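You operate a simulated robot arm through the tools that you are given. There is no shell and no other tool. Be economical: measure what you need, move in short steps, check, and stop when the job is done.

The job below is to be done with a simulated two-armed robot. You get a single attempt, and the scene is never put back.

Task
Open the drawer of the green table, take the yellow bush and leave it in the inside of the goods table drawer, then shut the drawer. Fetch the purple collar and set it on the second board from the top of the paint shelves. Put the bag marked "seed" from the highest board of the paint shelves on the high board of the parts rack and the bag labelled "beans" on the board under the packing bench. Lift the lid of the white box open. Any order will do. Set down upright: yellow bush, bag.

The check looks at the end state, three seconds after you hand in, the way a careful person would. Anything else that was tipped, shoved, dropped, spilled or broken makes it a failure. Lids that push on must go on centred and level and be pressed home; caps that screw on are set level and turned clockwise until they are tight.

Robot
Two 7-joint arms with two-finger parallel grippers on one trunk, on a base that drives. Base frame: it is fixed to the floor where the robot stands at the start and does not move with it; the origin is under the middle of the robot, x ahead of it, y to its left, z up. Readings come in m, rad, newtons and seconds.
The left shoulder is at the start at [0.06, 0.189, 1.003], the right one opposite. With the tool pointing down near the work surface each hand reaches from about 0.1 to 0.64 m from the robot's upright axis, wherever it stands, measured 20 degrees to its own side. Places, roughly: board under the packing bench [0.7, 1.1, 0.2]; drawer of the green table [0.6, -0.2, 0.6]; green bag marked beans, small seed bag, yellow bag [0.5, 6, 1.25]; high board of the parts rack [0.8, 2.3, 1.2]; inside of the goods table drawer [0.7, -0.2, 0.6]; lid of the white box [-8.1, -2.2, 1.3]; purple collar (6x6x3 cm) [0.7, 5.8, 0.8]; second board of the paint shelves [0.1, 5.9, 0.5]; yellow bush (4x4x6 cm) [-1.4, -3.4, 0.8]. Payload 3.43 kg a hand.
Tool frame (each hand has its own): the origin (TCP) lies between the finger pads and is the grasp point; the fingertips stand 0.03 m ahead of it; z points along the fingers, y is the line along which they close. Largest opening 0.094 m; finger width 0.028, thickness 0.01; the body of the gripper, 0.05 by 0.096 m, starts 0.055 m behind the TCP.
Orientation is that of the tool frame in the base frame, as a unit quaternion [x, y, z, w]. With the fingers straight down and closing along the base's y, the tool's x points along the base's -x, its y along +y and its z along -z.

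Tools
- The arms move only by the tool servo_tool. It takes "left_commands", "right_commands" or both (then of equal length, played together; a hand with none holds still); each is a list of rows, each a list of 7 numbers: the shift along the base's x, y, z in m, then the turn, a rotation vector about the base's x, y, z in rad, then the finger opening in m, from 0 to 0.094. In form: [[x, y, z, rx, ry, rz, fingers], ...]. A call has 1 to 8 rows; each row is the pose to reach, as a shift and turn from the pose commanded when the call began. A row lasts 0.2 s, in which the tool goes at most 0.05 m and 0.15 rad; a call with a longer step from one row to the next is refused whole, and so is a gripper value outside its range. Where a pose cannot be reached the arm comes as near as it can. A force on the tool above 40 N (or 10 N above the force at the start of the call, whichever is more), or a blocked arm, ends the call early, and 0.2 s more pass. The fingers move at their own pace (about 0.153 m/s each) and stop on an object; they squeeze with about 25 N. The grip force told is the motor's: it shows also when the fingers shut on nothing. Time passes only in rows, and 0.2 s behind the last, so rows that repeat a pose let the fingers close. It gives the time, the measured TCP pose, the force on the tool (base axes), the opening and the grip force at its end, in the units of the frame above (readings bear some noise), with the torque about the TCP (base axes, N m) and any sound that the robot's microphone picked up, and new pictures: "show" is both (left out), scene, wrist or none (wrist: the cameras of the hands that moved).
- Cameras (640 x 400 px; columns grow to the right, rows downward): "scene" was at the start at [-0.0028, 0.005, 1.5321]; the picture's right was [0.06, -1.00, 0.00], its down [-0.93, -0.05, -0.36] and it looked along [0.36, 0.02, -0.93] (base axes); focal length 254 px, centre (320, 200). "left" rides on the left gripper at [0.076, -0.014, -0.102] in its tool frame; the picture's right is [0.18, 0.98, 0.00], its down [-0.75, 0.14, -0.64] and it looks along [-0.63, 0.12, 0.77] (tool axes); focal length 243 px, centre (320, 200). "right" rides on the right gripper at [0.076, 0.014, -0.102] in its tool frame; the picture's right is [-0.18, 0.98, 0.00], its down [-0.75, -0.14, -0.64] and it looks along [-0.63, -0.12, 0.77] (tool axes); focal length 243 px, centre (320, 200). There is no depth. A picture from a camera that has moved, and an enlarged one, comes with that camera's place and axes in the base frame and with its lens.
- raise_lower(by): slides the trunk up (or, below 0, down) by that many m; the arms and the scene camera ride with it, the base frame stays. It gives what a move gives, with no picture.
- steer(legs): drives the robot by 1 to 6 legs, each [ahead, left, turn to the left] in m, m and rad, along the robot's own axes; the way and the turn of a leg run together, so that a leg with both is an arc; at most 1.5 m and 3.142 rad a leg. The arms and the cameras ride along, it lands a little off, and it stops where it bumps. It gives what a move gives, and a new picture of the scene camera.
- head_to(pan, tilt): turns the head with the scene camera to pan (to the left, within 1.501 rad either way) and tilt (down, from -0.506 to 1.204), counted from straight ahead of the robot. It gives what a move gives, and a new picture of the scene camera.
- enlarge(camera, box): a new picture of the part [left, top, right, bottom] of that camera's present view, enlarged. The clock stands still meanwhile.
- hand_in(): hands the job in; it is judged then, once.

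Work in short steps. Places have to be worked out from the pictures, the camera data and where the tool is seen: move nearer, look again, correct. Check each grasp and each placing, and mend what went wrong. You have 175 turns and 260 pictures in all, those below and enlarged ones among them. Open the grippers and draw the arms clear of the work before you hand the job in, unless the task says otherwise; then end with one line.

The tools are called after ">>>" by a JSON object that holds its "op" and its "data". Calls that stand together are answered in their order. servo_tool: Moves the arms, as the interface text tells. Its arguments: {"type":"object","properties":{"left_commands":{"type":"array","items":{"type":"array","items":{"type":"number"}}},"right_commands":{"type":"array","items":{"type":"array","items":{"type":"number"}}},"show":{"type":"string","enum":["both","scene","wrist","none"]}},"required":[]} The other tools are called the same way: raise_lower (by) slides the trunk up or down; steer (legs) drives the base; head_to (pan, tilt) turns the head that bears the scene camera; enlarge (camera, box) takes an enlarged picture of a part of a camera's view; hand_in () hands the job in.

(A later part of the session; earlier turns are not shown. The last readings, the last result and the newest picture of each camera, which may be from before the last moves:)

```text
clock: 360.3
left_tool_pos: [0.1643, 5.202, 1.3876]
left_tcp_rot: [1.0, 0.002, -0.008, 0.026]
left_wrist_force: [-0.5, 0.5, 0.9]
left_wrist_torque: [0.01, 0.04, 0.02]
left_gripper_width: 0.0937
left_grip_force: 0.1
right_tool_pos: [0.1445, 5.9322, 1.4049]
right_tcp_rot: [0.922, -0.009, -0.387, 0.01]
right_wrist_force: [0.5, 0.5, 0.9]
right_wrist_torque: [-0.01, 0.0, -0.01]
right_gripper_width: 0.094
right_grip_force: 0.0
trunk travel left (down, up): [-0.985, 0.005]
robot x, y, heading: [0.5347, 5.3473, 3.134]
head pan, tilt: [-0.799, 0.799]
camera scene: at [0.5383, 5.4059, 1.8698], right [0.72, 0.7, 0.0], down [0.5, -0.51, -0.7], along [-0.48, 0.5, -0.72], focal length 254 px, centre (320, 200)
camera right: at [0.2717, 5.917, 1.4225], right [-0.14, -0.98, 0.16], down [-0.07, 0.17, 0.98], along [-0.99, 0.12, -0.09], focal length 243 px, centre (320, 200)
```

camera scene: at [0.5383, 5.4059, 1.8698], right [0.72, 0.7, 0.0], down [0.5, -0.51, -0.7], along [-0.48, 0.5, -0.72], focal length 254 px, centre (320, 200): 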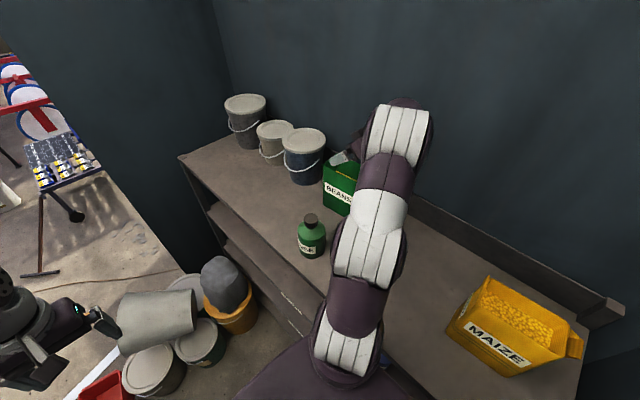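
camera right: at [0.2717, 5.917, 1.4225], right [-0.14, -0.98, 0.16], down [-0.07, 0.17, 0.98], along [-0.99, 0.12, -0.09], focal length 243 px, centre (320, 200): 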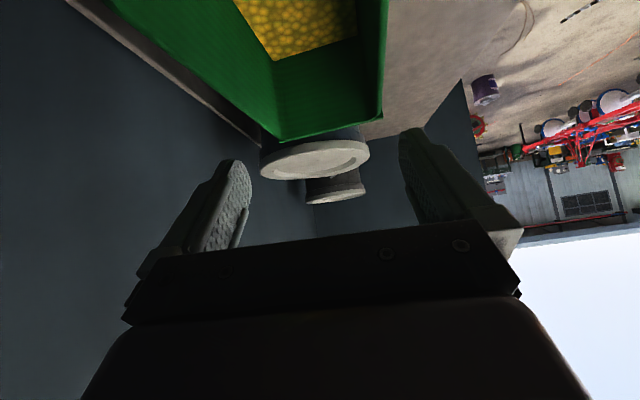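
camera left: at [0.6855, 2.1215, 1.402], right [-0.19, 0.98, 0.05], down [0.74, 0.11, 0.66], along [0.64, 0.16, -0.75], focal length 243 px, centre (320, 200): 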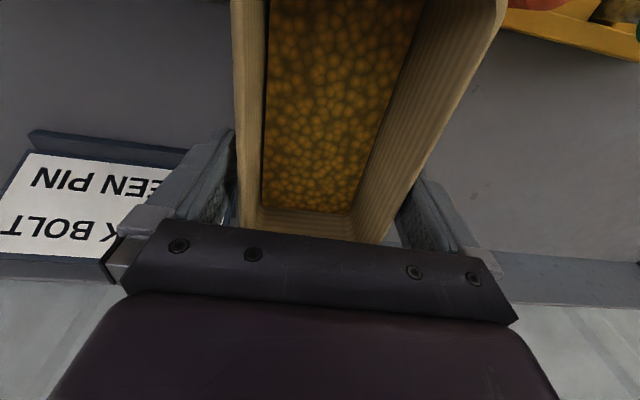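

Looking along the bag: its axis is yawed ≈0.1 rad, centre y≈5.930 at x=0.145. I align the yaw and descend to z≈1.33.

>>> {"op": "servo_tool", "data": {"right_commands": [[0, -0.002, 0.0, 0, 0, 0.085, 0.094], [0, -0.003, -0.02, 0, 0, 0.085, 0.094], [0, -0.003, -0.04, 0, 0, 0.085, 0.094], [0, -0.003, -0.058, 0, 0, 0.085, 0.094], [0, -0.003, -0.074, 0, 0, 0.085, 0.094]], "show": "wrist"}}

```text
clock: 361.5
left_tool_pos: [0.1664, 5.2021, 1.3871]
left_tcp_rot: [1.0, 0.002, -0.008, 0.026]
left_wrist_force: [1.6, 1.1, -0.2]
left_wrist_torque: [-0.01, 0.03, 0.0]
left_gripper_width: 0.0941
left_grip_force: 0.0
right_tool_pos: [0.1491, 5.9296, 1.3307]
right_tcp_rot: [0.921, 0.031, -0.386, 0.027]
right_wrist_force: [0.3, 0.4, 0.0]
right_wrist_torque: [0.02, -0.04, 0.0]
right_gripper_width: 0.0942
right_grip_force: 0.0
trunk travel left (down, up): [-0.985, 0.005]
robot x, y, heading: [0.5335, 5.3481, 3.138]
head pan, tilt: [-0.799, 0.799]
camera right: at [0.2746, 5.9253, 1.3483], right [-0.05, -0.99, 0.16], down [-0.08, 0.16, 0.98], along [-1.0, 0.04, -0.09], focal length 243 px, centre (320, 200)
```

right: 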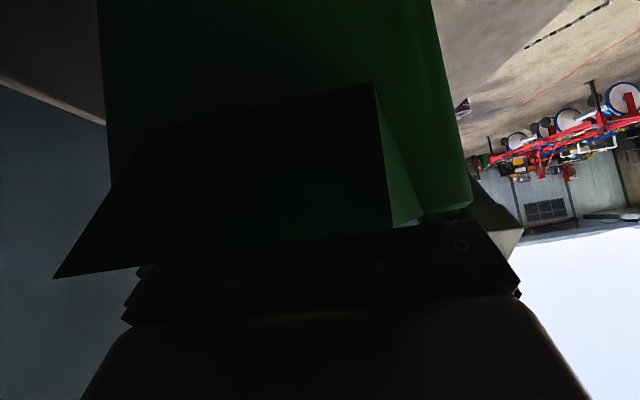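

No contact while straddling. I close and lift slightly.

>>> {"op": "servo_tool", "data": {"right_commands": [[0, 0, 0, 0, 0, 0, 0.08], [0, 0, 0, 0, 0, 0, 0.05], [0, 0, 0, 0, 0, 0, 0.05], [0, -0.005, 0.01, 0, 0, 0, 0.05], [0, -0.02, 0.025, 0, 0, 0, 0.05]], "show": "both"}}

```text
clock: 362.7
left_tool_pos: [0.1662, 5.1984, 1.3877]
left_tcp_rot: [1.0, 0.002, -0.008, 0.025]
left_wrist_force: [0.2, 0.0, 0.0]
left_wrist_torque: [0.05, 0.03, 0.01]
left_gripper_width: 0.0942
left_grip_force: 0.0
right_tool_pos: [0.1465, 5.9083, 1.3561]
right_tcp_rot: [0.922, 0.031, -0.386, 0.027]
right_wrist_force: [0.2, -0.4, -8.1]
right_wrist_torque: [-0.03, 0.03, 0.01]
right_gripper_width: 0.0895
right_grip_force: 24.8
trunk travel left (down, up): [-0.985, 0.005]
robot x, y, heading: [0.5356, 5.3442, 3.139]
head pan, tilt: [-0.799, 0.799]
camera scene: at [0.54, 5.4042, 1.8698], right [0.72, 0.7, 0.0], down [0.5, -0.51, -0.7], along [-0.49, 0.5, -0.72], focal length 254 px, centre (320, 200)
camera right: at [0.2738, 5.9039, 1.3736], right [-0.05, -0.99, 0.16], down [-0.08, 0.16, 0.98], along [-1.0, 0.04, -0.09], focal length 243 px, centre (320, 200)
```

scene: 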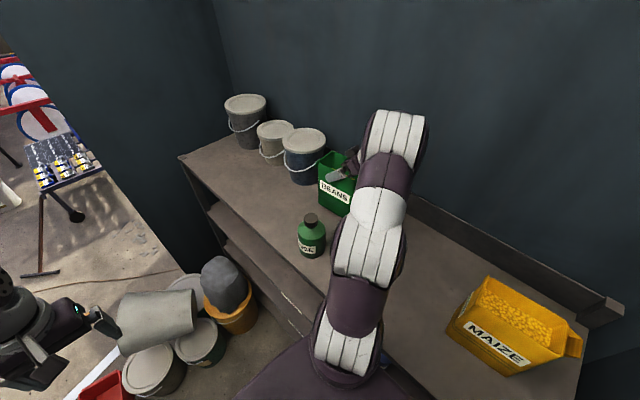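
right: 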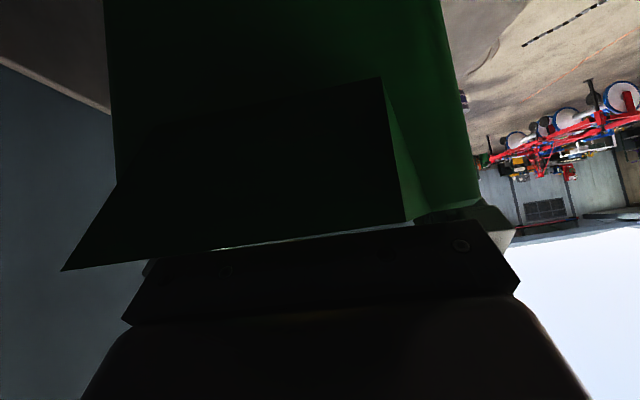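

BEANS is held (≈0.8 kg, balanced). RINSE stands in front, so I first slide the bag +x by 21 cm over free board.

>>> {"op": "servo_tool", "data": {"right_commands": [[0.02, 0.0, 0.01, 0, 0, 0, 0.05], [0.05, 0, 0.015, 0, 0, 0, 0.05], [0.08, 0, 0.02, 0, 0, 0, 0.05], [0.115, 0, 0.02, 0, 0, 0, 0.05], [0.15, 0, 0.02, 0, 0, 0, 0.05], [0.185, 0, 0.02, 0, 0, 0, 0.05], [0.215, 0, 0.02, 0, 0, 0, 0.05]], "show": "scene"}}

```text
clock: 364.3
left_tool_pos: [0.1676, 5.2009, 1.3883]
left_tcp_rot: [1.0, 0.002, -0.008, 0.026]
left_wrist_force: [0.4, -0.4, -0.5]
left_wrist_torque: [0.0, 0.0, 0.01]
left_gripper_width: 0.0941
left_grip_force: 0.0
right_tool_pos: [0.3626, 5.911, 1.3759]
right_tcp_rot: [0.921, 0.031, -0.387, 0.027]
right_wrist_force: [0.0, 1.3, -7.7]
right_wrist_torque: [0.0, 0.04, 0.0]
right_gripper_width: 0.0894
right_grip_force: 25.1
trunk travel left (down, up): [-0.985, 0.005]
robot x, y, heading: [0.5375, 5.3458, 3.138]
head pan, tilt: [-0.799, 0.799]
camera scene: at [0.5414, 5.4073, 1.8697], right [0.72, 0.7, 0.0], down [0.5, -0.52, -0.7], along [-0.49, 0.5, -0.72], focal length 254 px, centre (320, 200)
```

scene: 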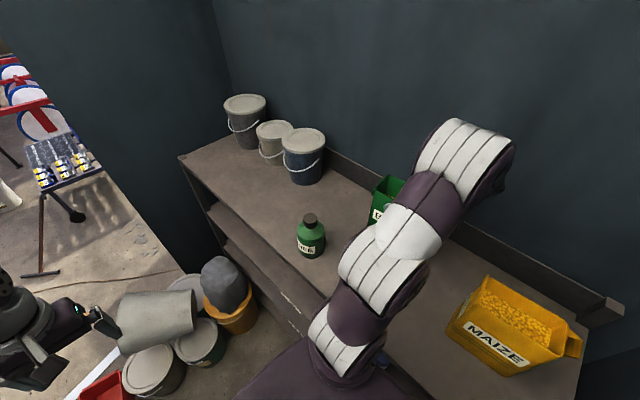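

I strafe clear of the shelf, then swing the bag to the robot's front.

>>> {"op": "steer", "data": {"legs": [[0, 0.5, 0]]}}

>>> {"op": "servo_tool", "data": {"right_commands": [[-0.04, 0, 0, 0, 0, 0, 0.05], [-0.08, 0, 0, 0, 0, 0, 0.05], [-0.12, -0.01, 0, 0, 0, 0, 0.05], [-0.16, -0.03, 0, 0, 0, 0, 0.05], [-0.19, -0.06, 0, 0, 0, 0, 0.05], [-0.22, -0.1, 0, 0, 0, 0, 0.05], [-0.24, -0.14, 0, 0, 0, 0, 0.05], [-0.25, -0.18, 0, 0, 0, 0, 0.05]], "show": "none"}}

>>> {"op": "servo_tool", "data": {"right_commands": [[-0.01, -0.04, 0, 0, 0, 0, 0.05], [-0.01, -0.08, 0, 0, 0, 0, 0.05], [-0.01, -0.12, 0, 0, 0, 0, 0.05], [-0.01, -0.16, 0, 0, 0, 0, 0.05], [-0.01, -0.19, 0, 0, 0, 0, 0.05]], "show": "scene"}}

```text
clock: 367.3
left_tool_pos: [0.1667, 4.6993, 1.389]
left_tcp_rot: [1.0, 0.002, -0.008, 0.026]
left_wrist_force: [-0.3, 0.8, 0.7]
left_wrist_torque: [-0.01, 0.0, 0.0]
left_gripper_width: 0.0939
left_grip_force: 0.1
right_tool_pos: [0.3612, 5.4079, 1.3763]
right_tcp_rot: [0.922, 0.03, -0.386, 0.028]
right_wrist_force: [0.2, 0.3, -8.9]
right_wrist_torque: [0.0, 0.03, 0.01]
right_gripper_width: 0.0895
right_grip_force: 25.1
trunk travel left (down, up): [-0.985, 0.005]
robot x, y, heading: [0.5345, 4.8449, 3.14]
head pan, tilt: [-0.799, 0.799]
camera scene: at [0.5393, 4.905, 1.8696], right [0.72, 0.7, 0.0], down [0.5, -0.52, -0.7], along [-0.49, 0.5, -0.72], focal length 254 px, centre (320, 200)
```

scene: 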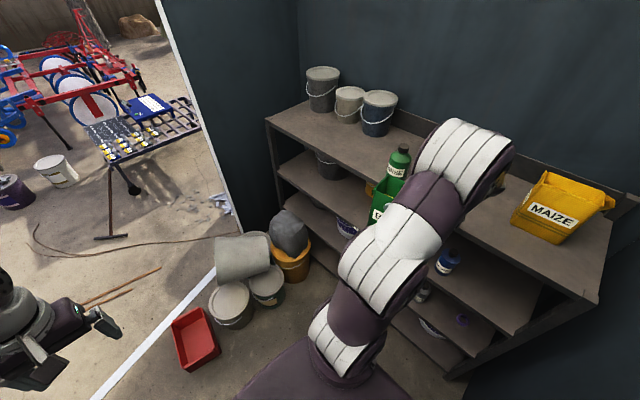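

```text
clock: 369.1
left_tool_pos: [0.1655, 4.6947, 1.3864]
left_tcp_rot: [1.0, 0.002, -0.007, 0.026]
left_wrist_force: [-0.4, -0.6, 0.1]
left_wrist_torque: [0.04, 0.03, -0.01]
left_gripper_width: 0.094
left_grip_force: 0.1
right_tool_pos: [0.1106, 5.2236, 1.3753]
right_tcp_rot: [0.922, 0.031, -0.386, 0.026]
right_wrist_force: [0.0, 0.4, -8.4]
right_wrist_torque: [0.02, 0.03, 0.0]
right_gripper_width: 0.0894
right_grip_force: 25.2
trunk travel left (down, up): [-0.985, 0.005]
robot x, y, heading: [0.5356, 4.8381, 3.14]
head pan, tilt: [-0.799, 0.799]
```

```text
clock: 370.3
left_tool_pos: [0.1652, 4.6948, 1.3882]
left_tcp_rot: [1.0, 0.003, -0.008, 0.025]
left_wrist_force: [-0.2, 0.0, 0.5]
left_wrist_torque: [-0.03, -0.01, 0.01]
left_gripper_width: 0.094
left_grip_force: 0.0
right_tool_pos: [0.102, 5.0344, 1.3773]
right_tcp_rot: [0.922, 0.032, -0.386, 0.025]
right_wrist_force: [0.2, 0.4, -8.5]
right_wrist_torque: [0.02, 0.04, -0.03]
right_gripper_width: 0.0895
right_grip_force: 25.1
trunk travel left (down, up): [-0.985, 0.005]
robot x, y, heading: [0.5356, 4.8375, 3.143]
head pan, tilt: [-0.799, 0.799]
camera scene: at [0.5388, 4.8988, 1.8699], right [0.72, 0.7, 0.0], down [0.5, -0.51, -0.7], along [-0.48, 0.5, -0.72], focal length 254 px, centre (320, 200)
```

scene: 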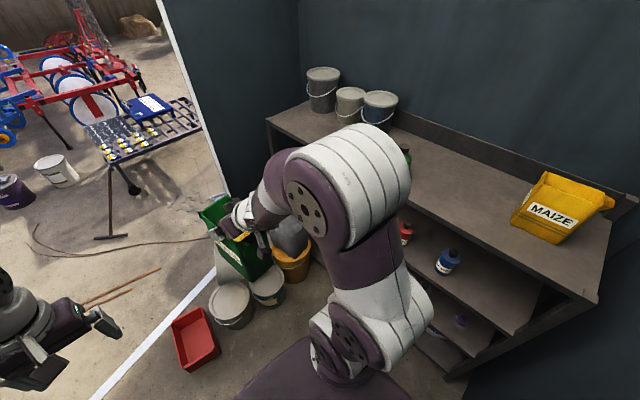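

I drive the return route: to mid-floor, turn, down the lane, to a spot before the packing bench.

>>> {"op": "steer", "data": {"legs": [[0.44, 0.69, 0], [0, 0, 1.57], [0, -0.675, 0]]}}

>>> {"op": "head_to", "data": {"pan": 0.0, "tilt": 0.9}}

```text
clock: 381.8
left_tool_pos: [-0.4337, 3.7809, 1.3891]
left_tcp_rot: [0.707, 0.707, 0.012, 0.023]
left_wrist_force: [-1.0, 0.1, 0.2]
left_wrist_torque: [0.0, 0.0, -0.01]
left_gripper_width: 0.0939
left_grip_force: 0.1
right_tool_pos: [-0.7753, 3.7182, 1.378]
right_tcp_rot: [0.631, 0.673, -0.254, 0.291]
right_wrist_force: [0.5, -0.5, -7.6]
right_wrist_torque: [-0.04, 0.04, -0.01]
right_gripper_width: 0.0893
right_grip_force: 24.9
trunk travel left (down, up): [-0.985, 0.005]
robot x, y, heading: [-0.5783, 4.1483, -1.574]
head pan, tilt: [-0.799, 0.799]
camera scene: at [-0.6346, 4.1555, 1.8699], right [-0.69, 0.72, 0.0], down [0.52, 0.5, -0.7], along [-0.5, -0.48, -0.72], focal length 254 px, centre (320, 200)
```

scene: 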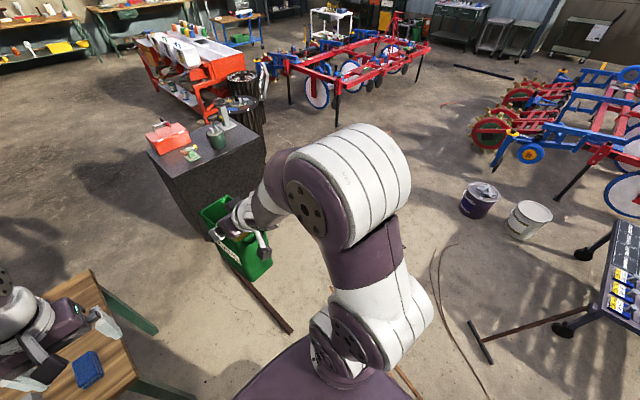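

```text
clock: 382.9
left_tool_pos: [-0.4344, 3.7807, 1.3873]
left_tcp_rot: [0.707, 0.706, 0.013, 0.023]
left_wrist_force: [0.4, 0.4, -0.1]
left_wrist_torque: [-0.03, -0.02, 0.02]
left_gripper_width: 0.094
left_grip_force: 0.0
right_tool_pos: [-0.7756, 3.7173, 1.3762]
right_tcp_rot: [0.631, 0.672, -0.255, 0.292]
right_wrist_force: [-0.7, 0.2, -7.3]
right_wrist_torque: [-0.02, 0.02, 0.0]
right_gripper_width: 0.0894
right_grip_force: 25.2
trunk travel left (down, up): [-0.985, 0.005]
robot x, y, heading: [-0.5775, 4.1501, -1.575]
head pan, tilt: [0.0, 0.901]
camera scene: at [-0.5785, 4.136, 1.8619], right [-1.0, 0.01, 0.0], down [0.0, 0.78, -0.62], along [0.0, -0.62, -0.78], focal length 254 px, centre (320, 200)
```

scene: 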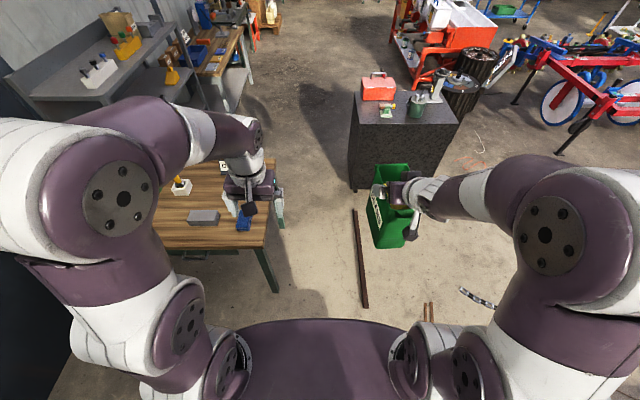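

Path looks clear at these heights. I drive down the lane to y≈1.1 and turn to face the packing bench.

>>> {"op": "steer", "data": {"legs": [[1.5, 0, 0], [1.5, 0, 0], [0, 0, 1.575]]}}

>>> {"op": "head_to", "data": {"pan": 0.0, "tilt": 0.7}}

```text
clock: 401.1
left_tool_pos: [-0.2871, 1.3071, 1.3879]
left_tcp_rot: [0.019, 0.999, 0.026, 0.008]
left_wrist_force: [0.2, 0.7, 0.7]
left_wrist_torque: [0.01, 0.0, -0.01]
left_gripper_width: 0.0939
left_grip_force: 0.0
right_tool_pos: [-0.2369, 0.965, 1.3771]
right_tcp_rot: [-0.012, 0.922, 0.019, 0.387]
right_wrist_force: [0.3, 0.7, -7.7]
right_wrist_torque: [-0.02, -0.03, -0.02]
right_gripper_width: 0.0894
right_grip_force: 25.1
trunk travel left (down, up): [-0.985, 0.005]
robot x, y, heading: [-0.6599, 1.1747, -0.038]
head pan, tilt: [0.0, 0.901]
camera scene: at [-0.6437, 1.178, 1.8619], right [-0.04, -1.0, 0.0], down [-0.78, 0.03, -0.62], along [0.62, -0.03, -0.78], focal length 254 px, centre (320, 200)
```

scene: 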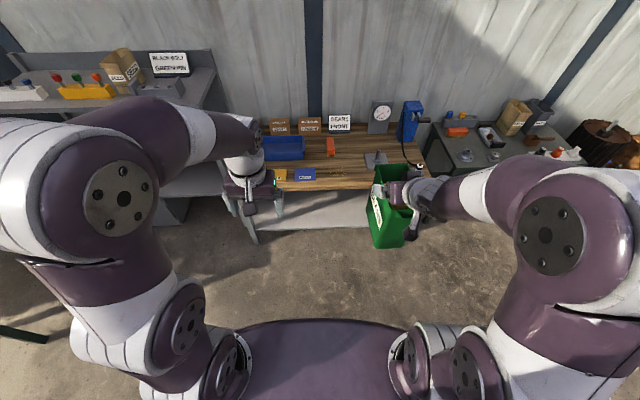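

```text
clock: 401.8
left_tool_pos: [-0.2865, 1.3078, 1.3882]
left_tcp_rot: [0.019, 0.999, 0.026, 0.009]
left_wrist_force: [-0.3, 0.8, 0.3]
left_wrist_torque: [0.0, 0.04, 0.0]
left_gripper_width: 0.0941
left_grip_force: 0.0
right_tool_pos: [-0.2363, 0.9642, 1.376]
right_tcp_rot: [-0.012, 0.922, 0.018, 0.387]
right_wrist_force: [-0.5, 0.4, -8.6]
right_wrist_torque: [-0.02, -0.03, 0.04]
right_gripper_width: 0.0892
right_grip_force: 25.4
trunk travel left (down, up): [-0.985, 0.005]
robot x, y, heading: [-0.6625, 1.1745, -0.042]
head pan, tilt: [0.0, 0.7]
camera scene: at [-0.6342, 1.1778, 1.878], right [-0.04, -1.0, 0.0], down [-0.64, 0.03, -0.76], along [0.76, -0.03, -0.65], focal length 254 px, centre (320, 200)
```

scene: 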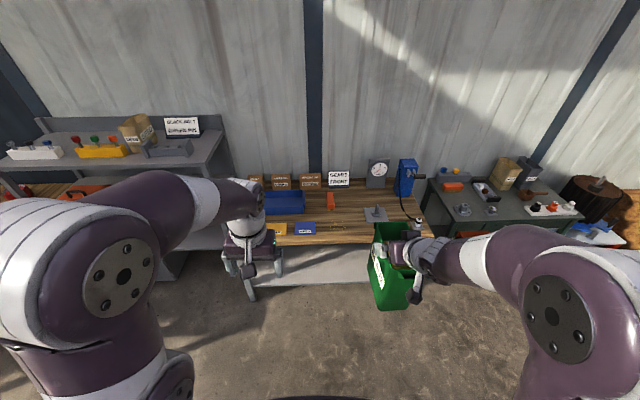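

I turn aside the left hand (back and outward) and lower the trunk by 0.8 m, to look under the bench.

>>> {"op": "servo_tool", "data": {"left_commands": [[-0.03, 0.03, 0, 0, 0, 0, 0.06], [-0.06, 0.06, 0, 0, 0, 0, 0.06], [-0.09, 0.09, 0, 0, 0, 0, 0.06], [-0.12, 0.12, 0, 0, 0, 0, 0.06], [-0.14, 0.16, 0, 0, 0, 0, 0.06], [-0.16, 0.2, 0, 0, 0, 0, 0.06], [-0.18, 0.24, 0, 0, 0, 0, 0.06], [-0.2, 0.27, 0, 0, 0, 0, 0.06]], "show": "none"}}

>>> {"op": "raise_lower", "data": {"by": -0.4}}

>>> {"op": "raise_lower", "data": {"by": -0.4}}

>>> {"op": "head_to", "data": {"pan": 0.0, "tilt": 0.5}}

```text
clock: 403.6
left_tool_pos: [-0.4868, 1.5793, 1.387]
left_tcp_rot: [0.019, 0.999, 0.025, 0.008]
left_wrist_force: [-0.6, 0.8, 0.2]
left_wrist_torque: [-0.02, -0.04, -0.01]
left_gripper_width: 0.06
left_grip_force: 0.0
right_tool_pos: [-0.2372, 0.9652, 1.3764]
right_tcp_rot: [-0.013, 0.922, 0.019, 0.387]
right_wrist_force: [0.7, 0.0, -7.6]
right_wrist_torque: [0.01, -0.02, 0.0]
right_gripper_width: 0.0892
right_grip_force: 25.4
trunk travel left (down, up): [-0.985, 0.005]
robot x, y, heading: [-0.6605, 1.1802, -0.036]
head pan, tilt: [0.0, 0.7]
```

```text
clock: 407.5
left_tool_pos: [-0.4874, 1.5778, 0.9868]
left_tcp_rot: [0.019, 0.999, 0.026, 0.008]
left_wrist_force: [0.0, 0.0, 0.4]
left_wrist_torque: [-0.01, -0.03, 0.01]
left_gripper_width: 0.0603
left_grip_force: 0.0
right_tool_pos: [-0.2369, 0.9642, 0.9766]
right_tcp_rot: [-0.012, 0.922, 0.019, 0.387]
right_wrist_force: [0.2, 0.1, -7.9]
right_wrist_torque: [-0.01, -0.01, 0.0]
right_gripper_width: 0.0894
right_grip_force: 24.9
trunk travel left (down, up): [-0.585, 0.405]
robot x, y, heading: [-0.6617, 1.1752, -0.042]
head pan, tilt: [0.0, 0.7]
```

```text
clock: 411.3
left_tool_pos: [-0.4861, 1.5792, 0.5859]
left_tcp_rot: [0.019, 0.999, 0.027, 0.008]
left_wrist_force: [-0.5, 0.0, 0.4]
left_wrist_torque: [0.01, 0.0, 0.01]
left_gripper_width: 0.0603
left_grip_force: 0.0
right_tool_pos: [-0.2379, 0.9645, 0.5758]
right_tcp_rot: [-0.012, 0.922, 0.019, 0.386]
right_wrist_force: [-0.8, -0.1, -7.7]
right_wrist_torque: [-0.02, -0.03, 0.0]
right_gripper_width: 0.0892
right_grip_force: 25.5
trunk travel left (down, up): [-0.185, 0.805]
robot x, y, heading: [-0.6627, 1.1749, -0.041]
head pan, tilt: [0.0, 0.7]
```

```text
clock: 412.0
left_tool_pos: [-0.486, 1.5783, 0.5858]
left_tcp_rot: [0.019, 0.999, 0.026, 0.008]
left_wrist_force: [-0.4, 0.5, 0.4]
left_wrist_torque: [0.01, 0.04, 0.02]
left_gripper_width: 0.0599
left_grip_force: 0.2
right_tool_pos: [-0.2382, 0.9651, 0.5757]
right_tcp_rot: [-0.012, 0.922, 0.019, 0.387]
right_wrist_force: [0.5, 0.2, -7.6]
right_wrist_torque: [-0.04, -0.03, 0.05]
right_gripper_width: 0.0894
right_grip_force: 24.9
trunk travel left (down, up): [-0.185, 0.805]
robot x, y, heading: [-0.6614, 1.182, -0.038]
head pan, tilt: [0.0, 0.499]
camera scene: at [-0.6287, 1.1779, 1.0957], right [-0.04, -1.0, 0.0], down [-0.48, 0.02, -0.88], along [0.88, -0.04, -0.48], focal length 254 px, centre (320, 200)
```

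scene: 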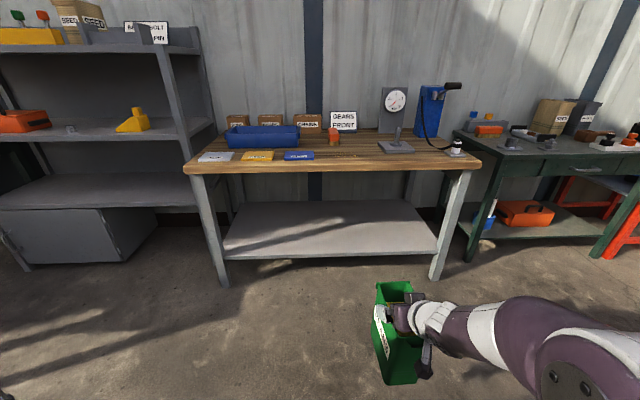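

The board under the bench is empty: z≈0.185, front edge x≈0.41; bench underside ≈0.67. I lower the trunk further, reach the arm 10 cm forward, and drive in most of the way.

>>> {"op": "raise_lower", "data": {"by": -0.15}}

>>> {"op": "servo_tool", "data": {"right_commands": [[0.035, 0, 0, 0, 0, 0, 0.05], [0.07, 0, 0, 0, 0, 0, 0.05], [0.1, 0, 0, 0, 0, 0, 0.05]], "show": "none"}}

>>> {"op": "steer", "data": {"legs": [[0, 0, 0.038], [0.38, 0, 0]]}}

```text
clock: 413.8
left_tool_pos: [-0.487, 1.5782, 0.435]
left_tcp_rot: [0.019, 0.999, 0.026, 0.009]
left_wrist_force: [0.2, -0.6, 0.2]
left_wrist_torque: [0.02, 0.04, -0.01]
left_gripper_width: 0.0602
left_grip_force: 0.0
right_tool_pos: [-0.2375, 0.9641, 0.4271]
right_tcp_rot: [-0.012, 0.922, 0.02, 0.386]
right_wrist_force: [0.1, -0.2, -7.3]
right_wrist_torque: [0.01, -0.01, -0.03]
right_gripper_width: 0.0891
right_grip_force: 24.9
trunk travel left (down, up): [-0.035, 0.955]
robot x, y, heading: [-0.6604, 1.1754, -0.037]
head pan, tilt: [0.0, 0.499]
```

```text
clock: 414.6
left_tool_pos: [-0.486, 1.5789, 0.437]
left_tcp_rot: [0.019, 0.999, 0.026, 0.008]
left_wrist_force: [0.2, 1.2, -0.2]
left_wrist_torque: [0.02, 0.01, -0.01]
left_gripper_width: 0.06
left_grip_force: 0.1
right_tool_pos: [-0.1372, 0.9663, 0.4279]
right_tcp_rot: [-0.013, 0.922, 0.019, 0.387]
right_wrist_force: [0.0, 1.2, -8.0]
right_wrist_torque: [-0.02, -0.04, 0.06]
right_gripper_width: 0.0896
right_grip_force: 25.1
trunk travel left (down, up): [-0.035, 0.955]
robot x, y, heading: [-0.6581, 1.1776, -0.044]
head pan, tilt: [0.0, 0.499]
```

```text
clock: 417.3
left_tool_pos: [-0.128, 1.5829, 0.4361]
left_tcp_rot: [0.0, 1.0, 0.026, 0.008]
left_wrist_force: [-0.1, -0.2, 0.6]
left_wrist_torque: [0.0, 0.0, -0.02]
left_gripper_width: 0.0597
left_grip_force: 0.0
right_tool_pos: [0.2444, 0.9833, 0.4276]
right_tcp_rot: [-0.03, 0.921, 0.027, 0.387]
right_wrist_force: [0.0, -0.4, -8.0]
right_wrist_torque: [-0.04, -0.06, 0.0]
right_gripper_width: 0.0894
right_grip_force: 25.4
trunk travel left (down, up): [-0.035, 0.955]
robot x, y, heading: [-0.2879, 1.176, -0.005]
head pan, tilt: [0.0, 0.499]
camera scene: at [-0.2554, 1.1775, 0.9457], right [-0.01, -1.0, 0.0], down [-0.48, 0.0, -0.88], along [0.88, 0.0, -0.48], focal length 254 px, centre (320, 200)
```

scene: 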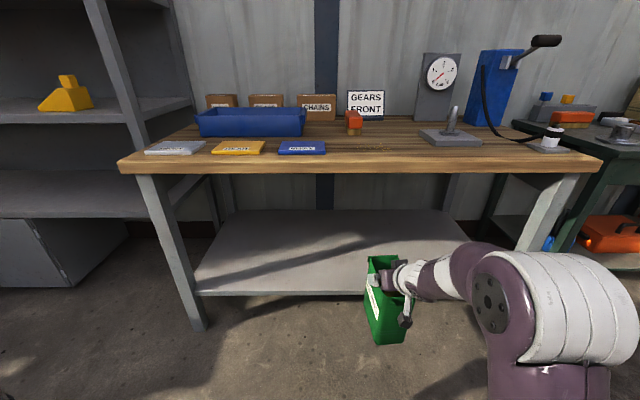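

Clearances look fine. I drive the last 0.285 m so the bag is over the board.

>>> {"op": "steer", "data": {"legs": [[0.285, 0, 0]]}}

>>> {"op": "enlarge", "data": {"camera": "right", "box": [0, 0, 640, 400]}}

```text
clock: 419.3
left_tool_pos: [0.1538, 1.5823, 0.4357]
left_tcp_rot: [-0.001, 1.0, 0.026, 0.008]
left_wrist_force: [0.3, 0.1, -0.5]
left_wrist_torque: [0.0, 0.0, 0.0]
left_gripper_width: 0.0602
left_grip_force: 0.1
right_tool_pos: [0.528, 0.9837, 0.4263]
right_tcp_rot: [-0.031, 0.922, 0.027, 0.385]
right_wrist_force: [0.0, 0.1, -8.0]
right_wrist_torque: [-0.04, -0.03, 0.01]
right_gripper_width: 0.0892
right_grip_force: 25.1
trunk travel left (down, up): [-0.035, 0.955]
robot x, y, heading: [-0.0028, 1.1735, -0.002]
head pan, tilt: [0.0, 0.499]
camera scene: at [0.0287, 1.1765, 0.9457], right [0.0, -1.0, 0.0], down [-0.48, 0.0, -0.88], along [0.88, 0.0, -0.48], focal length 254 px, centre (320, 200)
```

scene: 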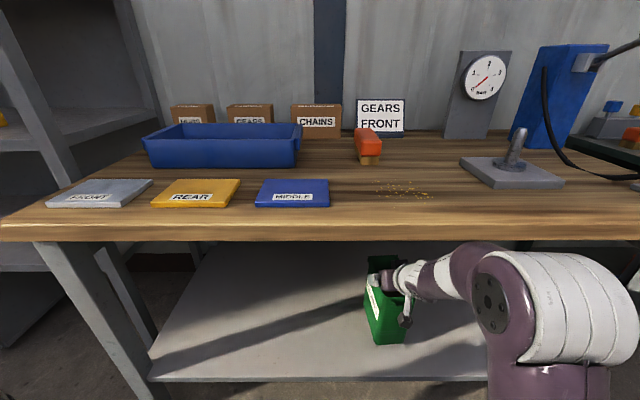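

```text
1.00 times, centred on (320, 200) of right (not enlarged: the box is as wide or as high as the picture)
camera zoom: at [0.4006, 0.9873, 0.4452], right [0.05, 0.99, 0.16], down [0.08, -0.16, 0.98], along [1.0, -0.04, -0.09], focal length 243 px, centre (320, 200)
```

zoom: 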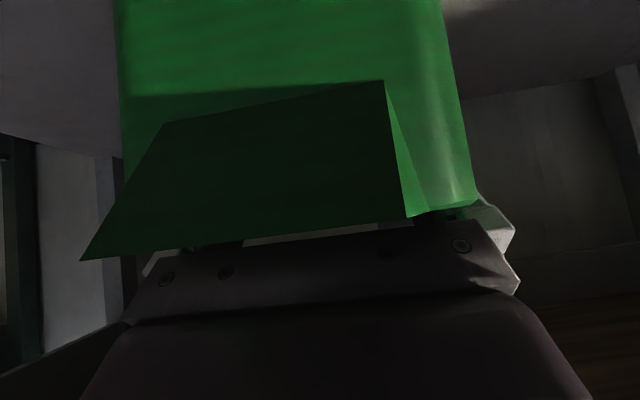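

The bag hangs over the board. I lower with the arm until contact.

>>> {"op": "servo_tool", "data": {"right_commands": [[0, 0, -0.02, 0, 0, 0, 0.05], [0, 0, -0.035, 0, 0, 0, 0.05], [0, 0, -0.043, 0, 0, 0, 0.05], [0, 0, -0.05, 0, 0, 0, 0.05], [0, 0, -0.057, 0, 0, 0, 0.05], [0, 0, -0.064, 0, 0, 0, 0.05], [0, 0, -0.071, 0, 0, 0, 0.05], [0, 0, -0.078, 0, 0, 0, 0.05]], "show": "scene"}}

```text
clock: 420.3
left_tool_pos: [0.1523, 1.5828, 0.4352]
left_tcp_rot: [-0.001, 1.0, 0.025, 0.01]
left_wrist_force: [0.4, 0.7, -0.1]
left_wrist_torque: [-0.01, -0.01, 0.02]
left_gripper_width: 0.06
left_grip_force: 0.1
right_tool_pos: [0.5318, 0.9844, 0.3925]
right_tcp_rot: [-0.032, 0.917, 0.025, 0.398]
right_wrist_force: [-5.5, 1.5, 23.8]
right_wrist_torque: [-1.25, 2.55, -0.35]
right_gripper_width: 0.0893
right_grip_force: 25.6
trunk travel left (down, up): [-0.035, 0.955]
robot x, y, heading: [-0.0051, 1.1748, -0.001]
head pan, tilt: [0.0, 0.499]
stopped in row 4 (right hand): the force on the tool passed its limit at 48 N (the readings are from after the stop); the commanded pose is now the measured one
camera scene: at [0.0262, 1.1776, 0.9461], right [0.0, -1.0, 0.0], down [-0.48, 0.0, -0.88], along [0.88, 0.0, -0.48], focal length 254 px, centre (320, 200)
```

scene: 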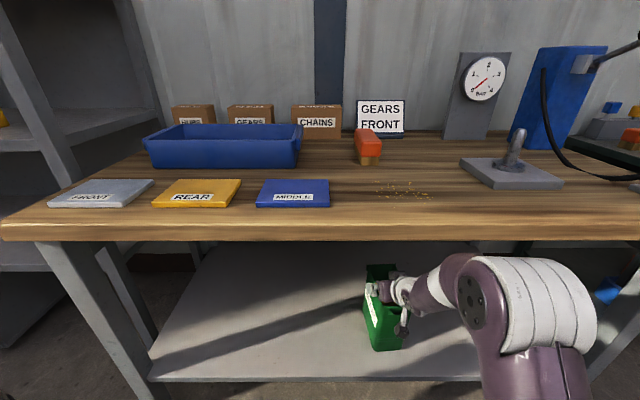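

Contact at the near bottom edge; I restore the pitch so the bag sits flat, then settle slightly.

>>> {"op": "servo_tool", "data": {"right_commands": [[0, 0, 0.004, 0, 0.014, 0, 0.05], [0, 0, 0.004, 0, 0.027, 0, 0.05], [0, 0, 0.0, 0, 0.027, 0, 0.05], [0, 0, -0.003, 0, 0.027, 0, 0.05]], "show": "none"}}

>>> {"op": "enlarge", "data": {"camera": "scene", "box": [320, 240, 480, 380]}}

```text
clock: 421.5
left_tool_pos: [0.1538, 1.583, 0.4364]
left_tcp_rot: [-0.001, 1.0, 0.024, 0.009]
left_wrist_force: [0.5, -0.1, 0.1]
left_wrist_torque: [0.02, -0.01, 0.0]
left_gripper_width: 0.06
left_grip_force: 0.0
right_tool_pos: [0.5319, 0.985, 0.3892]
right_tcp_rot: [-0.032, 0.921, 0.025, 0.388]
right_wrist_force: [-5.6, -0.5, 20.9]
right_wrist_torque: [-1.24, 1.79, -0.34]
right_gripper_width: 0.0892
right_grip_force: 24.7
trunk travel left (down, up): [-0.035, 0.955]
robot x, y, heading: [-0.0042, 1.178, -0.004]
head pan, tilt: [0.0, 0.499]
stopped in row 4 (right hand): the force on the tool passed its limit at 41 N (the readings are from after the stop); the commanded pose is now the measured one
```

```text
2.86 times, centred on (400, 310) of scene
camera zoom: at [0.0263, 1.1776, 0.9456], right [0.0, -1.0, 0.0], down [-0.48, 0.0, -0.88], along [0.88, 0.0, -0.48], focal length 726 px, centre (91, -114)
```

zoom: 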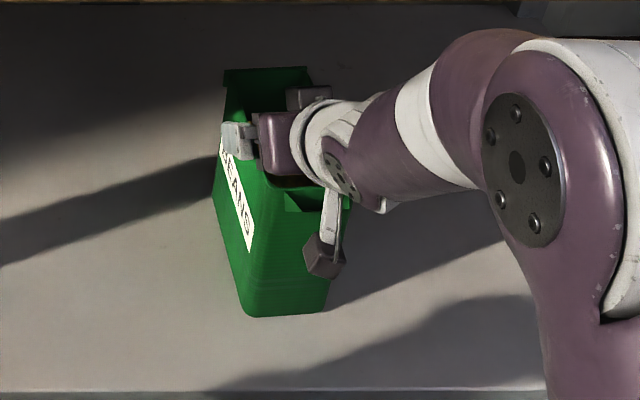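

The bag stands on the board. I open fully and withdraw along the hand's axis.

>>> {"op": "servo_tool", "data": {"right_commands": [[0, 0, 0.002, 0, 0, 0, 0.094], [0, 0, 0.002, 0, 0, 0, 0.094], [0, 0, 0.002, 0, 0, 0, 0.094], [-0.01, 0, 0.014, 0, 0, 0, 0.094], [-0.025, 0, 0.03, 0, 0, 0, 0.094], [-0.045, 0, 0.05, 0, 0, 0, 0.094], [-0.075, 0, 0.07, 0, 0, 0, 0.094]], "show": "both"}}

```text
clock: 423.1
left_tool_pos: [0.1535, 1.5827, 0.435]
left_tcp_rot: [0.0, 1.0, 0.026, 0.008]
left_wrist_force: [0.4, 0.4, -0.2]
left_wrist_torque: [-0.02, -0.03, 0.01]
left_gripper_width: 0.0599
left_grip_force: 0.0
right_tool_pos: [0.4575, 0.9855, 0.4564]
right_tcp_rot: [-0.031, 0.922, 0.026, 0.385]
right_wrist_force: [0.1, -1.2, -0.5]
right_wrist_torque: [-0.02, 0.01, 0.0]
right_gripper_width: 0.0942
right_grip_force: 0.0
trunk travel left (down, up): [-0.035, 0.955]
robot x, y, heading: [-0.0056, 1.1759, -0.003]
head pan, tilt: [0.0, 0.499]
camera scene: at [0.0281, 1.1768, 0.9457], right [0.0, -1.0, 0.0], down [-0.48, 0.0, -0.88], along [0.88, 0.0, -0.48], focal length 254 px, centre (320, 200)
camera right: at [0.3308, 0.9883, 0.4749], right [0.05, 0.99, 0.15], down [0.09, -0.16, 0.98], along [0.99, -0.04, -0.09], focal length 243 px, centre (320, 200)
```

scene: 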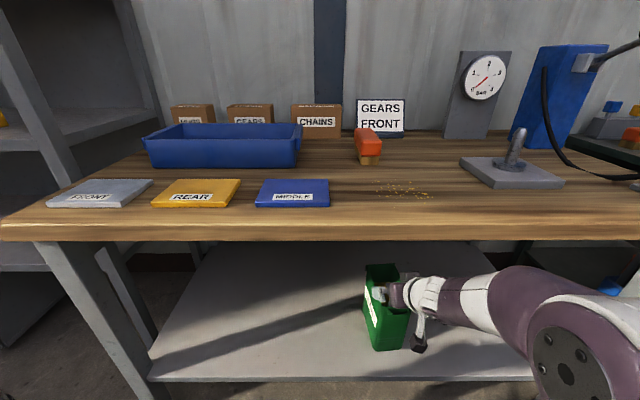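
right: 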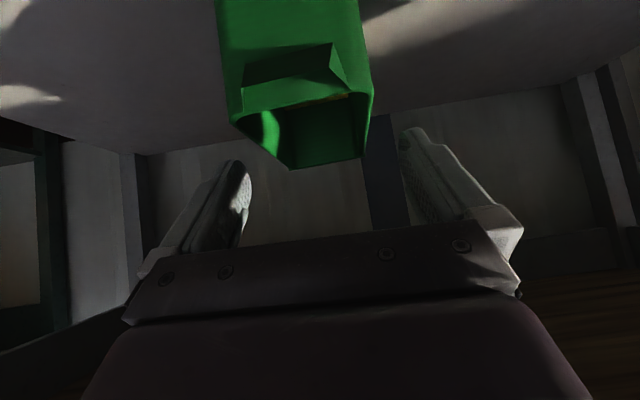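

BEANS stands upright on the board under the bench. I back off, raise the trunk, and drive toward the south aisle on the way to the white box.

>>> {"op": "steer", "data": {"legs": [[-0.5, 0, 0], [0, -1.5, 0], [0, -1.5, 0]]}}

>>> {"op": "raise_lower", "data": {"by": 0.4}}

>>> {"op": "steer", "data": {"legs": [[0, 0, 1.57], [0, 0, 1.57]]}}

>>> {"op": "raise_lower", "data": {"by": 0.35}}

>>> {"op": "head_to", "data": {"pan": 0.0, "tilt": 0.3}}

```text
clock: 440.0
left_tool_pos: [-0.3837, -1.407, 0.4351]
left_tcp_rot: [0.012, 1.0, 0.027, 0.009]
left_wrist_force: [-0.1, 0.3, 0.2]
left_wrist_torque: [0.0, -0.01, 0.04]
left_gripper_width: 0.0602
left_grip_force: 0.1
right_tool_pos: [-0.095, -2.0123, 0.4562]
right_tcp_rot: [-0.019, 0.922, 0.022, 0.385]
right_wrist_force: [0.4, 0.5, -0.9]
right_wrist_torque: [0.0, -0.01, 0.03]
right_gripper_width: 0.0939
right_grip_force: 0.0
trunk travel left (down, up): [-0.035, 0.955]
robot x, y, heading: [-0.5489, -1.8114, -0.031]
head pan, tilt: [0.0, 0.499]
camera scene: at [-0.5209, -1.8093, 0.9458], right [-0.03, -1.0, 0.0], down [-0.48, 0.01, -0.88], along [0.88, -0.03, -0.48], focal length 254 px, centre (320, 200)
```

scene: 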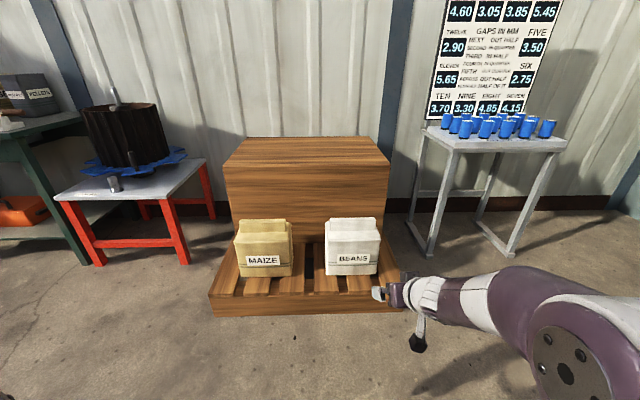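

```text
clock: 443.8
left_tool_pos: [-0.3842, -1.4077, 0.8367]
left_tcp_rot: [0.013, 1.0, 0.026, 0.008]
left_wrist_force: [0.4, -0.1, -0.4]
left_wrist_torque: [0.01, 0.0, 0.01]
left_gripper_width: 0.0603
left_grip_force: 0.0
right_tool_pos: [-0.0955, -2.0116, 0.8568]
right_tcp_rot: [-0.019, 0.922, 0.021, 0.385]
right_wrist_force: [-0.4, -1.1, 0.0]
right_wrist_torque: [0.0, 0.02, -0.03]
right_gripper_width: 0.094
right_grip_force: 0.1
trunk travel left (down, up): [-0.435, 0.555]
robot x, y, heading: [-0.5572, -1.812, -0.032]
head pan, tilt: [0.0, 0.499]
```

```text
clock: 451.9
left_tool_pos: [-0.7295, -2.2093, 0.8367]
left_tcp_rot: [0.999, -0.021, -0.009, 0.026]
left_wrist_force: [-0.1, 0.1, 1.1]
left_wrist_torque: [-0.01, 0.02, 0.02]
left_gripper_width: 0.0599
left_grip_force: 0.2
right_tool_pos: [-1.0068, -1.5985, 0.8561]
right_tcp_rot: [0.923, 0.011, -0.385, 0.018]
right_wrist_force: [0.1, -0.2, 0.4]
right_wrist_torque: [0.02, 0.0, 0.03]
right_gripper_width: 0.0938
right_grip_force: 0.0
trunk travel left (down, up): [-0.435, 0.555]
robot x, y, heading: [-0.5537, -1.8094, 3.097]
head pan, tilt: [0.0, 0.499]
camera scene: at [-0.5829, -1.807, 1.3458], right [0.05, 1.0, 0.0], down [0.48, -0.02, -0.88], along [-0.88, 0.04, -0.48], focal length 254 px, centre (320, 200)
```

scene: 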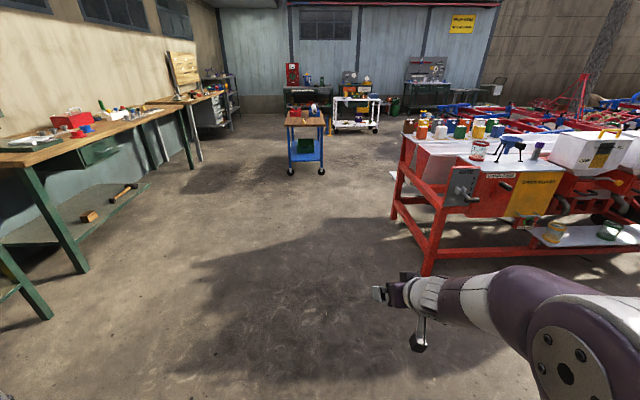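

```text
clock: 455.3
left_tool_pos: [-0.73, -2.209, 1.186]
left_tcp_rot: [0.999, -0.022, -0.009, 0.026]
left_wrist_force: [-0.1, 0.3, 0.8]
left_wrist_torque: [0.0, 0.04, 0.0]
left_gripper_width: 0.0601
left_grip_force: 0.1
right_tool_pos: [-1.0068, -1.5982, 1.2076]
right_tcp_rot: [0.922, 0.01, -0.386, 0.017]
right_wrist_force: [-0.4, -0.1, -0.3]
right_wrist_torque: [-0.01, 0.0, 0.03]
right_gripper_width: 0.0941
right_grip_force: 0.0
trunk travel left (down, up): [-0.785, 0.205]
robot x, y, heading: [-0.5574, -1.8125, 3.092]
head pan, tilt: [0.0, 0.499]
```

```text
clock: 456.0
left_tool_pos: [-0.7303, -2.2101, 1.1854]
left_tcp_rot: [0.999, -0.022, -0.009, 0.026]
left_wrist_force: [0.0, -0.5, 0.0]
left_wrist_torque: [0.0, 0.01, 0.02]
left_gripper_width: 0.0598
left_grip_force: 0.0
right_tool_pos: [-1.0068, -1.5997, 1.2068]
right_tcp_rot: [0.923, 0.011, -0.385, 0.018]
right_wrist_force: [0.1, -0.6, -0.6]
right_wrist_torque: [-0.01, 0.0, -0.01]
right_gripper_width: 0.094
right_grip_force: 0.1
trunk travel left (down, up): [-0.785, 0.205]
robot x, y, heading: [-0.5513, -1.8072, 3.086]
head pan, tilt: [0.0, 0.3]
camera scene: at [-0.5853, -1.8069, 1.7141], right [0.05, 1.0, 0.0], down [0.3, -0.01, -0.96], along [-0.95, 0.05, -0.3], focal length 254 px, centre (320, 200)
```

scene: 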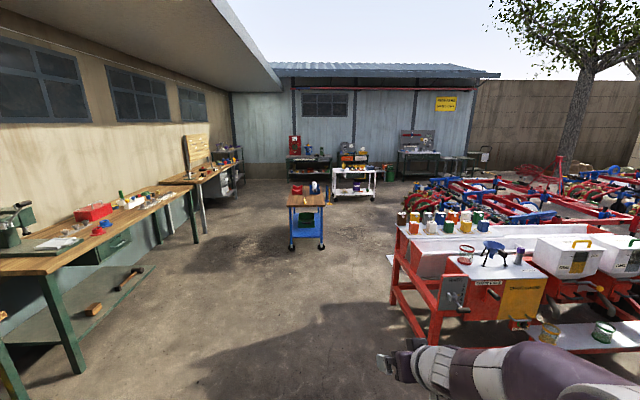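

The target should be near pixel (293,135), on the far wall benches. I enlarge there.

>>> {"op": "enlarge", "data": {"camera": "scene", "box": [260, 110, 420, 210]}}

```text
4.00 times, centred on (340, 160) of scene
camera zoom: at [-0.5853, -1.8069, 1.7141], right [0.05, 1.0, 0.0], down [0.3, -0.01, -0.96], along [-0.95, 0.05, -0.3], focal length 1016 px, centre (240, 360)
```

zoom: 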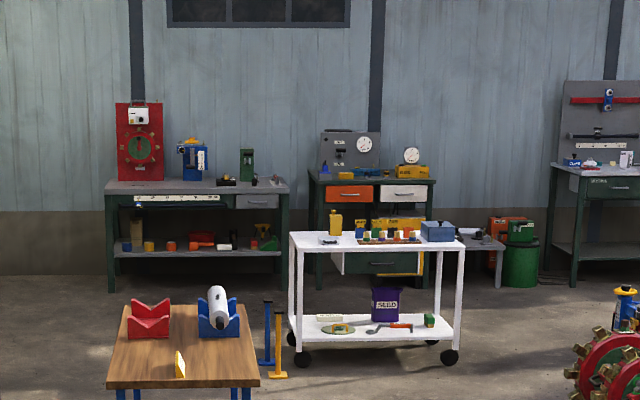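

The white box is on the red upright panel on the far bench. I drive west along y≈-2.55 past the blue cart.

>>> {"op": "steer", "data": {"legs": [[0, 0, 0.052], [1.2, 0.74, 0], [1.5, 0, 0], [1.5, 0, 0], [0.6, 0, 0]]}}

```text
clock: 480.7
left_tool_pos: [-5.562, -2.9211, 1.1865]
left_tcp_rot: [1.0, -0.008, -0.008, 0.026]
left_wrist_force: [-0.4, 0.1, 0.6]
left_wrist_torque: [0.0, 0.0, 0.0]
left_gripper_width: 0.0601
left_grip_force: 0.0
right_tool_pos: [-5.8573, -2.3187, 1.2078]
right_tcp_rot: [0.922, 0.024, -0.385, 0.024]
right_wrist_force: [0.0, -0.4, -0.2]
right_wrist_torque: [0.03, -0.01, 0.0]
right_gripper_width: 0.0938
right_grip_force: 0.0
trunk travel left (down, up): [-0.785, 0.205]
robot x, y, heading: [-5.4, -2.516, 3.126]
head pan, tilt: [0.0, 0.3]
camera scene: at [-5.4291, -2.5142, 1.7142], right [0.02, 1.0, 0.0], down [0.3, -0.01, -0.96], along [-0.96, 0.02, -0.3], focal length 254 px, centre (320, 200)
```

scene: 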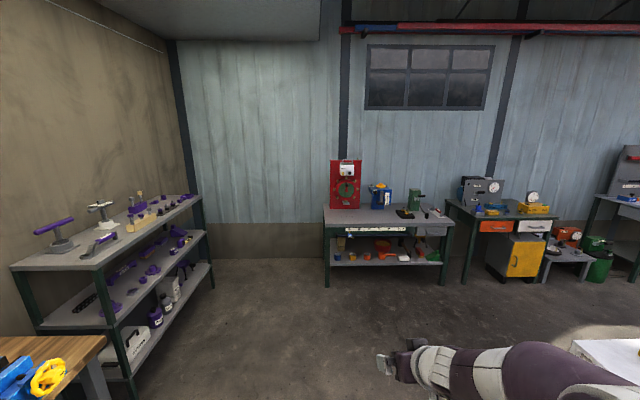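

I move nearer to the bench to look at the box.

>>> {"op": "steer", "data": {"legs": [[1.4, -0.3, 0.015]]}}

>>> {"op": "enlarge", "data": {"camera": "scene", "box": [260, 110, 460, 235]}}

```text
clock: 487.8
left_tool_pos: [-6.9455, -2.6091, 1.1857]
left_tcp_rot: [1.0, 0.003, -0.007, 0.026]
left_wrist_force: [0.6, -0.1, -1.0]
left_wrist_torque: [-0.02, 0.0, -0.01]
left_gripper_width: 0.06
left_grip_force: 0.1
right_tool_pos: [-7.2506, -2.0141, 1.2077]
right_tcp_rot: [0.922, 0.033, -0.384, 0.027]
right_wrist_force: [-0.2, 0.4, 0.3]
right_wrist_torque: [0.03, 0.0, 0.0]
right_gripper_width: 0.0939
right_grip_force: 0.1
trunk travel left (down, up): [-0.785, 0.205]
robot x, y, heading: [-6.7859, -2.1993, -3.14]
head pan, tilt: [0.0, 0.3]
camera scene: at [-6.8192, -2.2008, 1.7142], right [0.0, 1.0, 0.0], down [0.3, 0.0, -0.96], along [-0.96, 0.0, -0.3], focal length 254 px, centre (320, 200)
```

scene: 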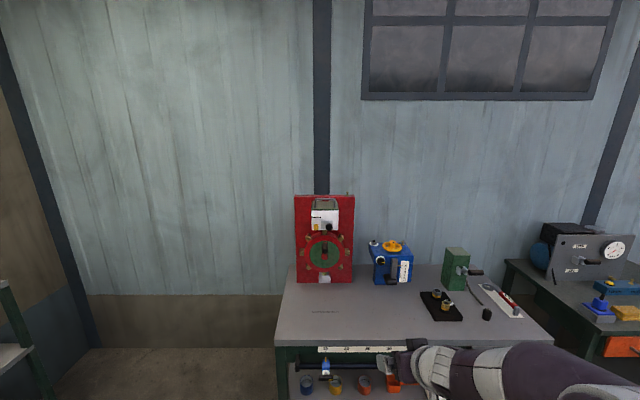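

```text
3.20 times, centred on (360, 172) of scene
camera zoom: at [-6.8192, -2.2008, 1.7142], right [0.0, 1.0, 0.0], down [0.3, 0.0, -0.96], along [-0.96, 0.0, -0.3], focal length 813 px, centre (192, 288)
```

zoom: 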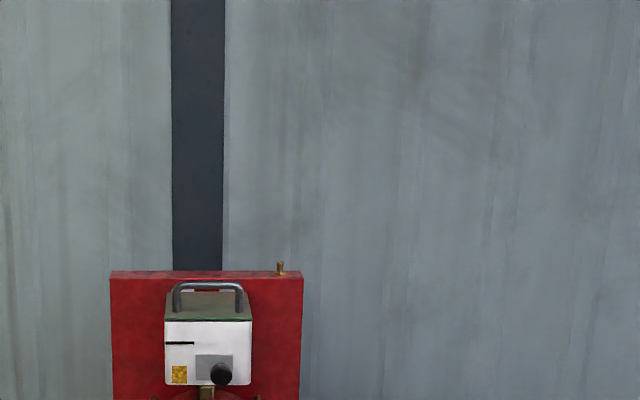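

The box has a lid on top with a U-handle. I enlarge it more.

>>> {"op": "enlarge", "data": {"camera": "scene", "box": [290, 185, 370, 235]}}

```text
8.00 times, centred on (330, 210) of scene
camera zoom: at [-6.8192, -2.2008, 1.7142], right [0.0, 1.0, 0.0], down [0.3, 0.0, -0.96], along [-0.96, 0.0, -0.3], focal length 2032 px, centre (240, 120)
```

zoom: 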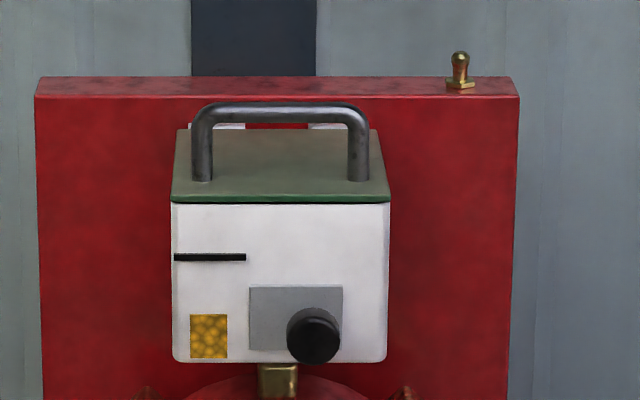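

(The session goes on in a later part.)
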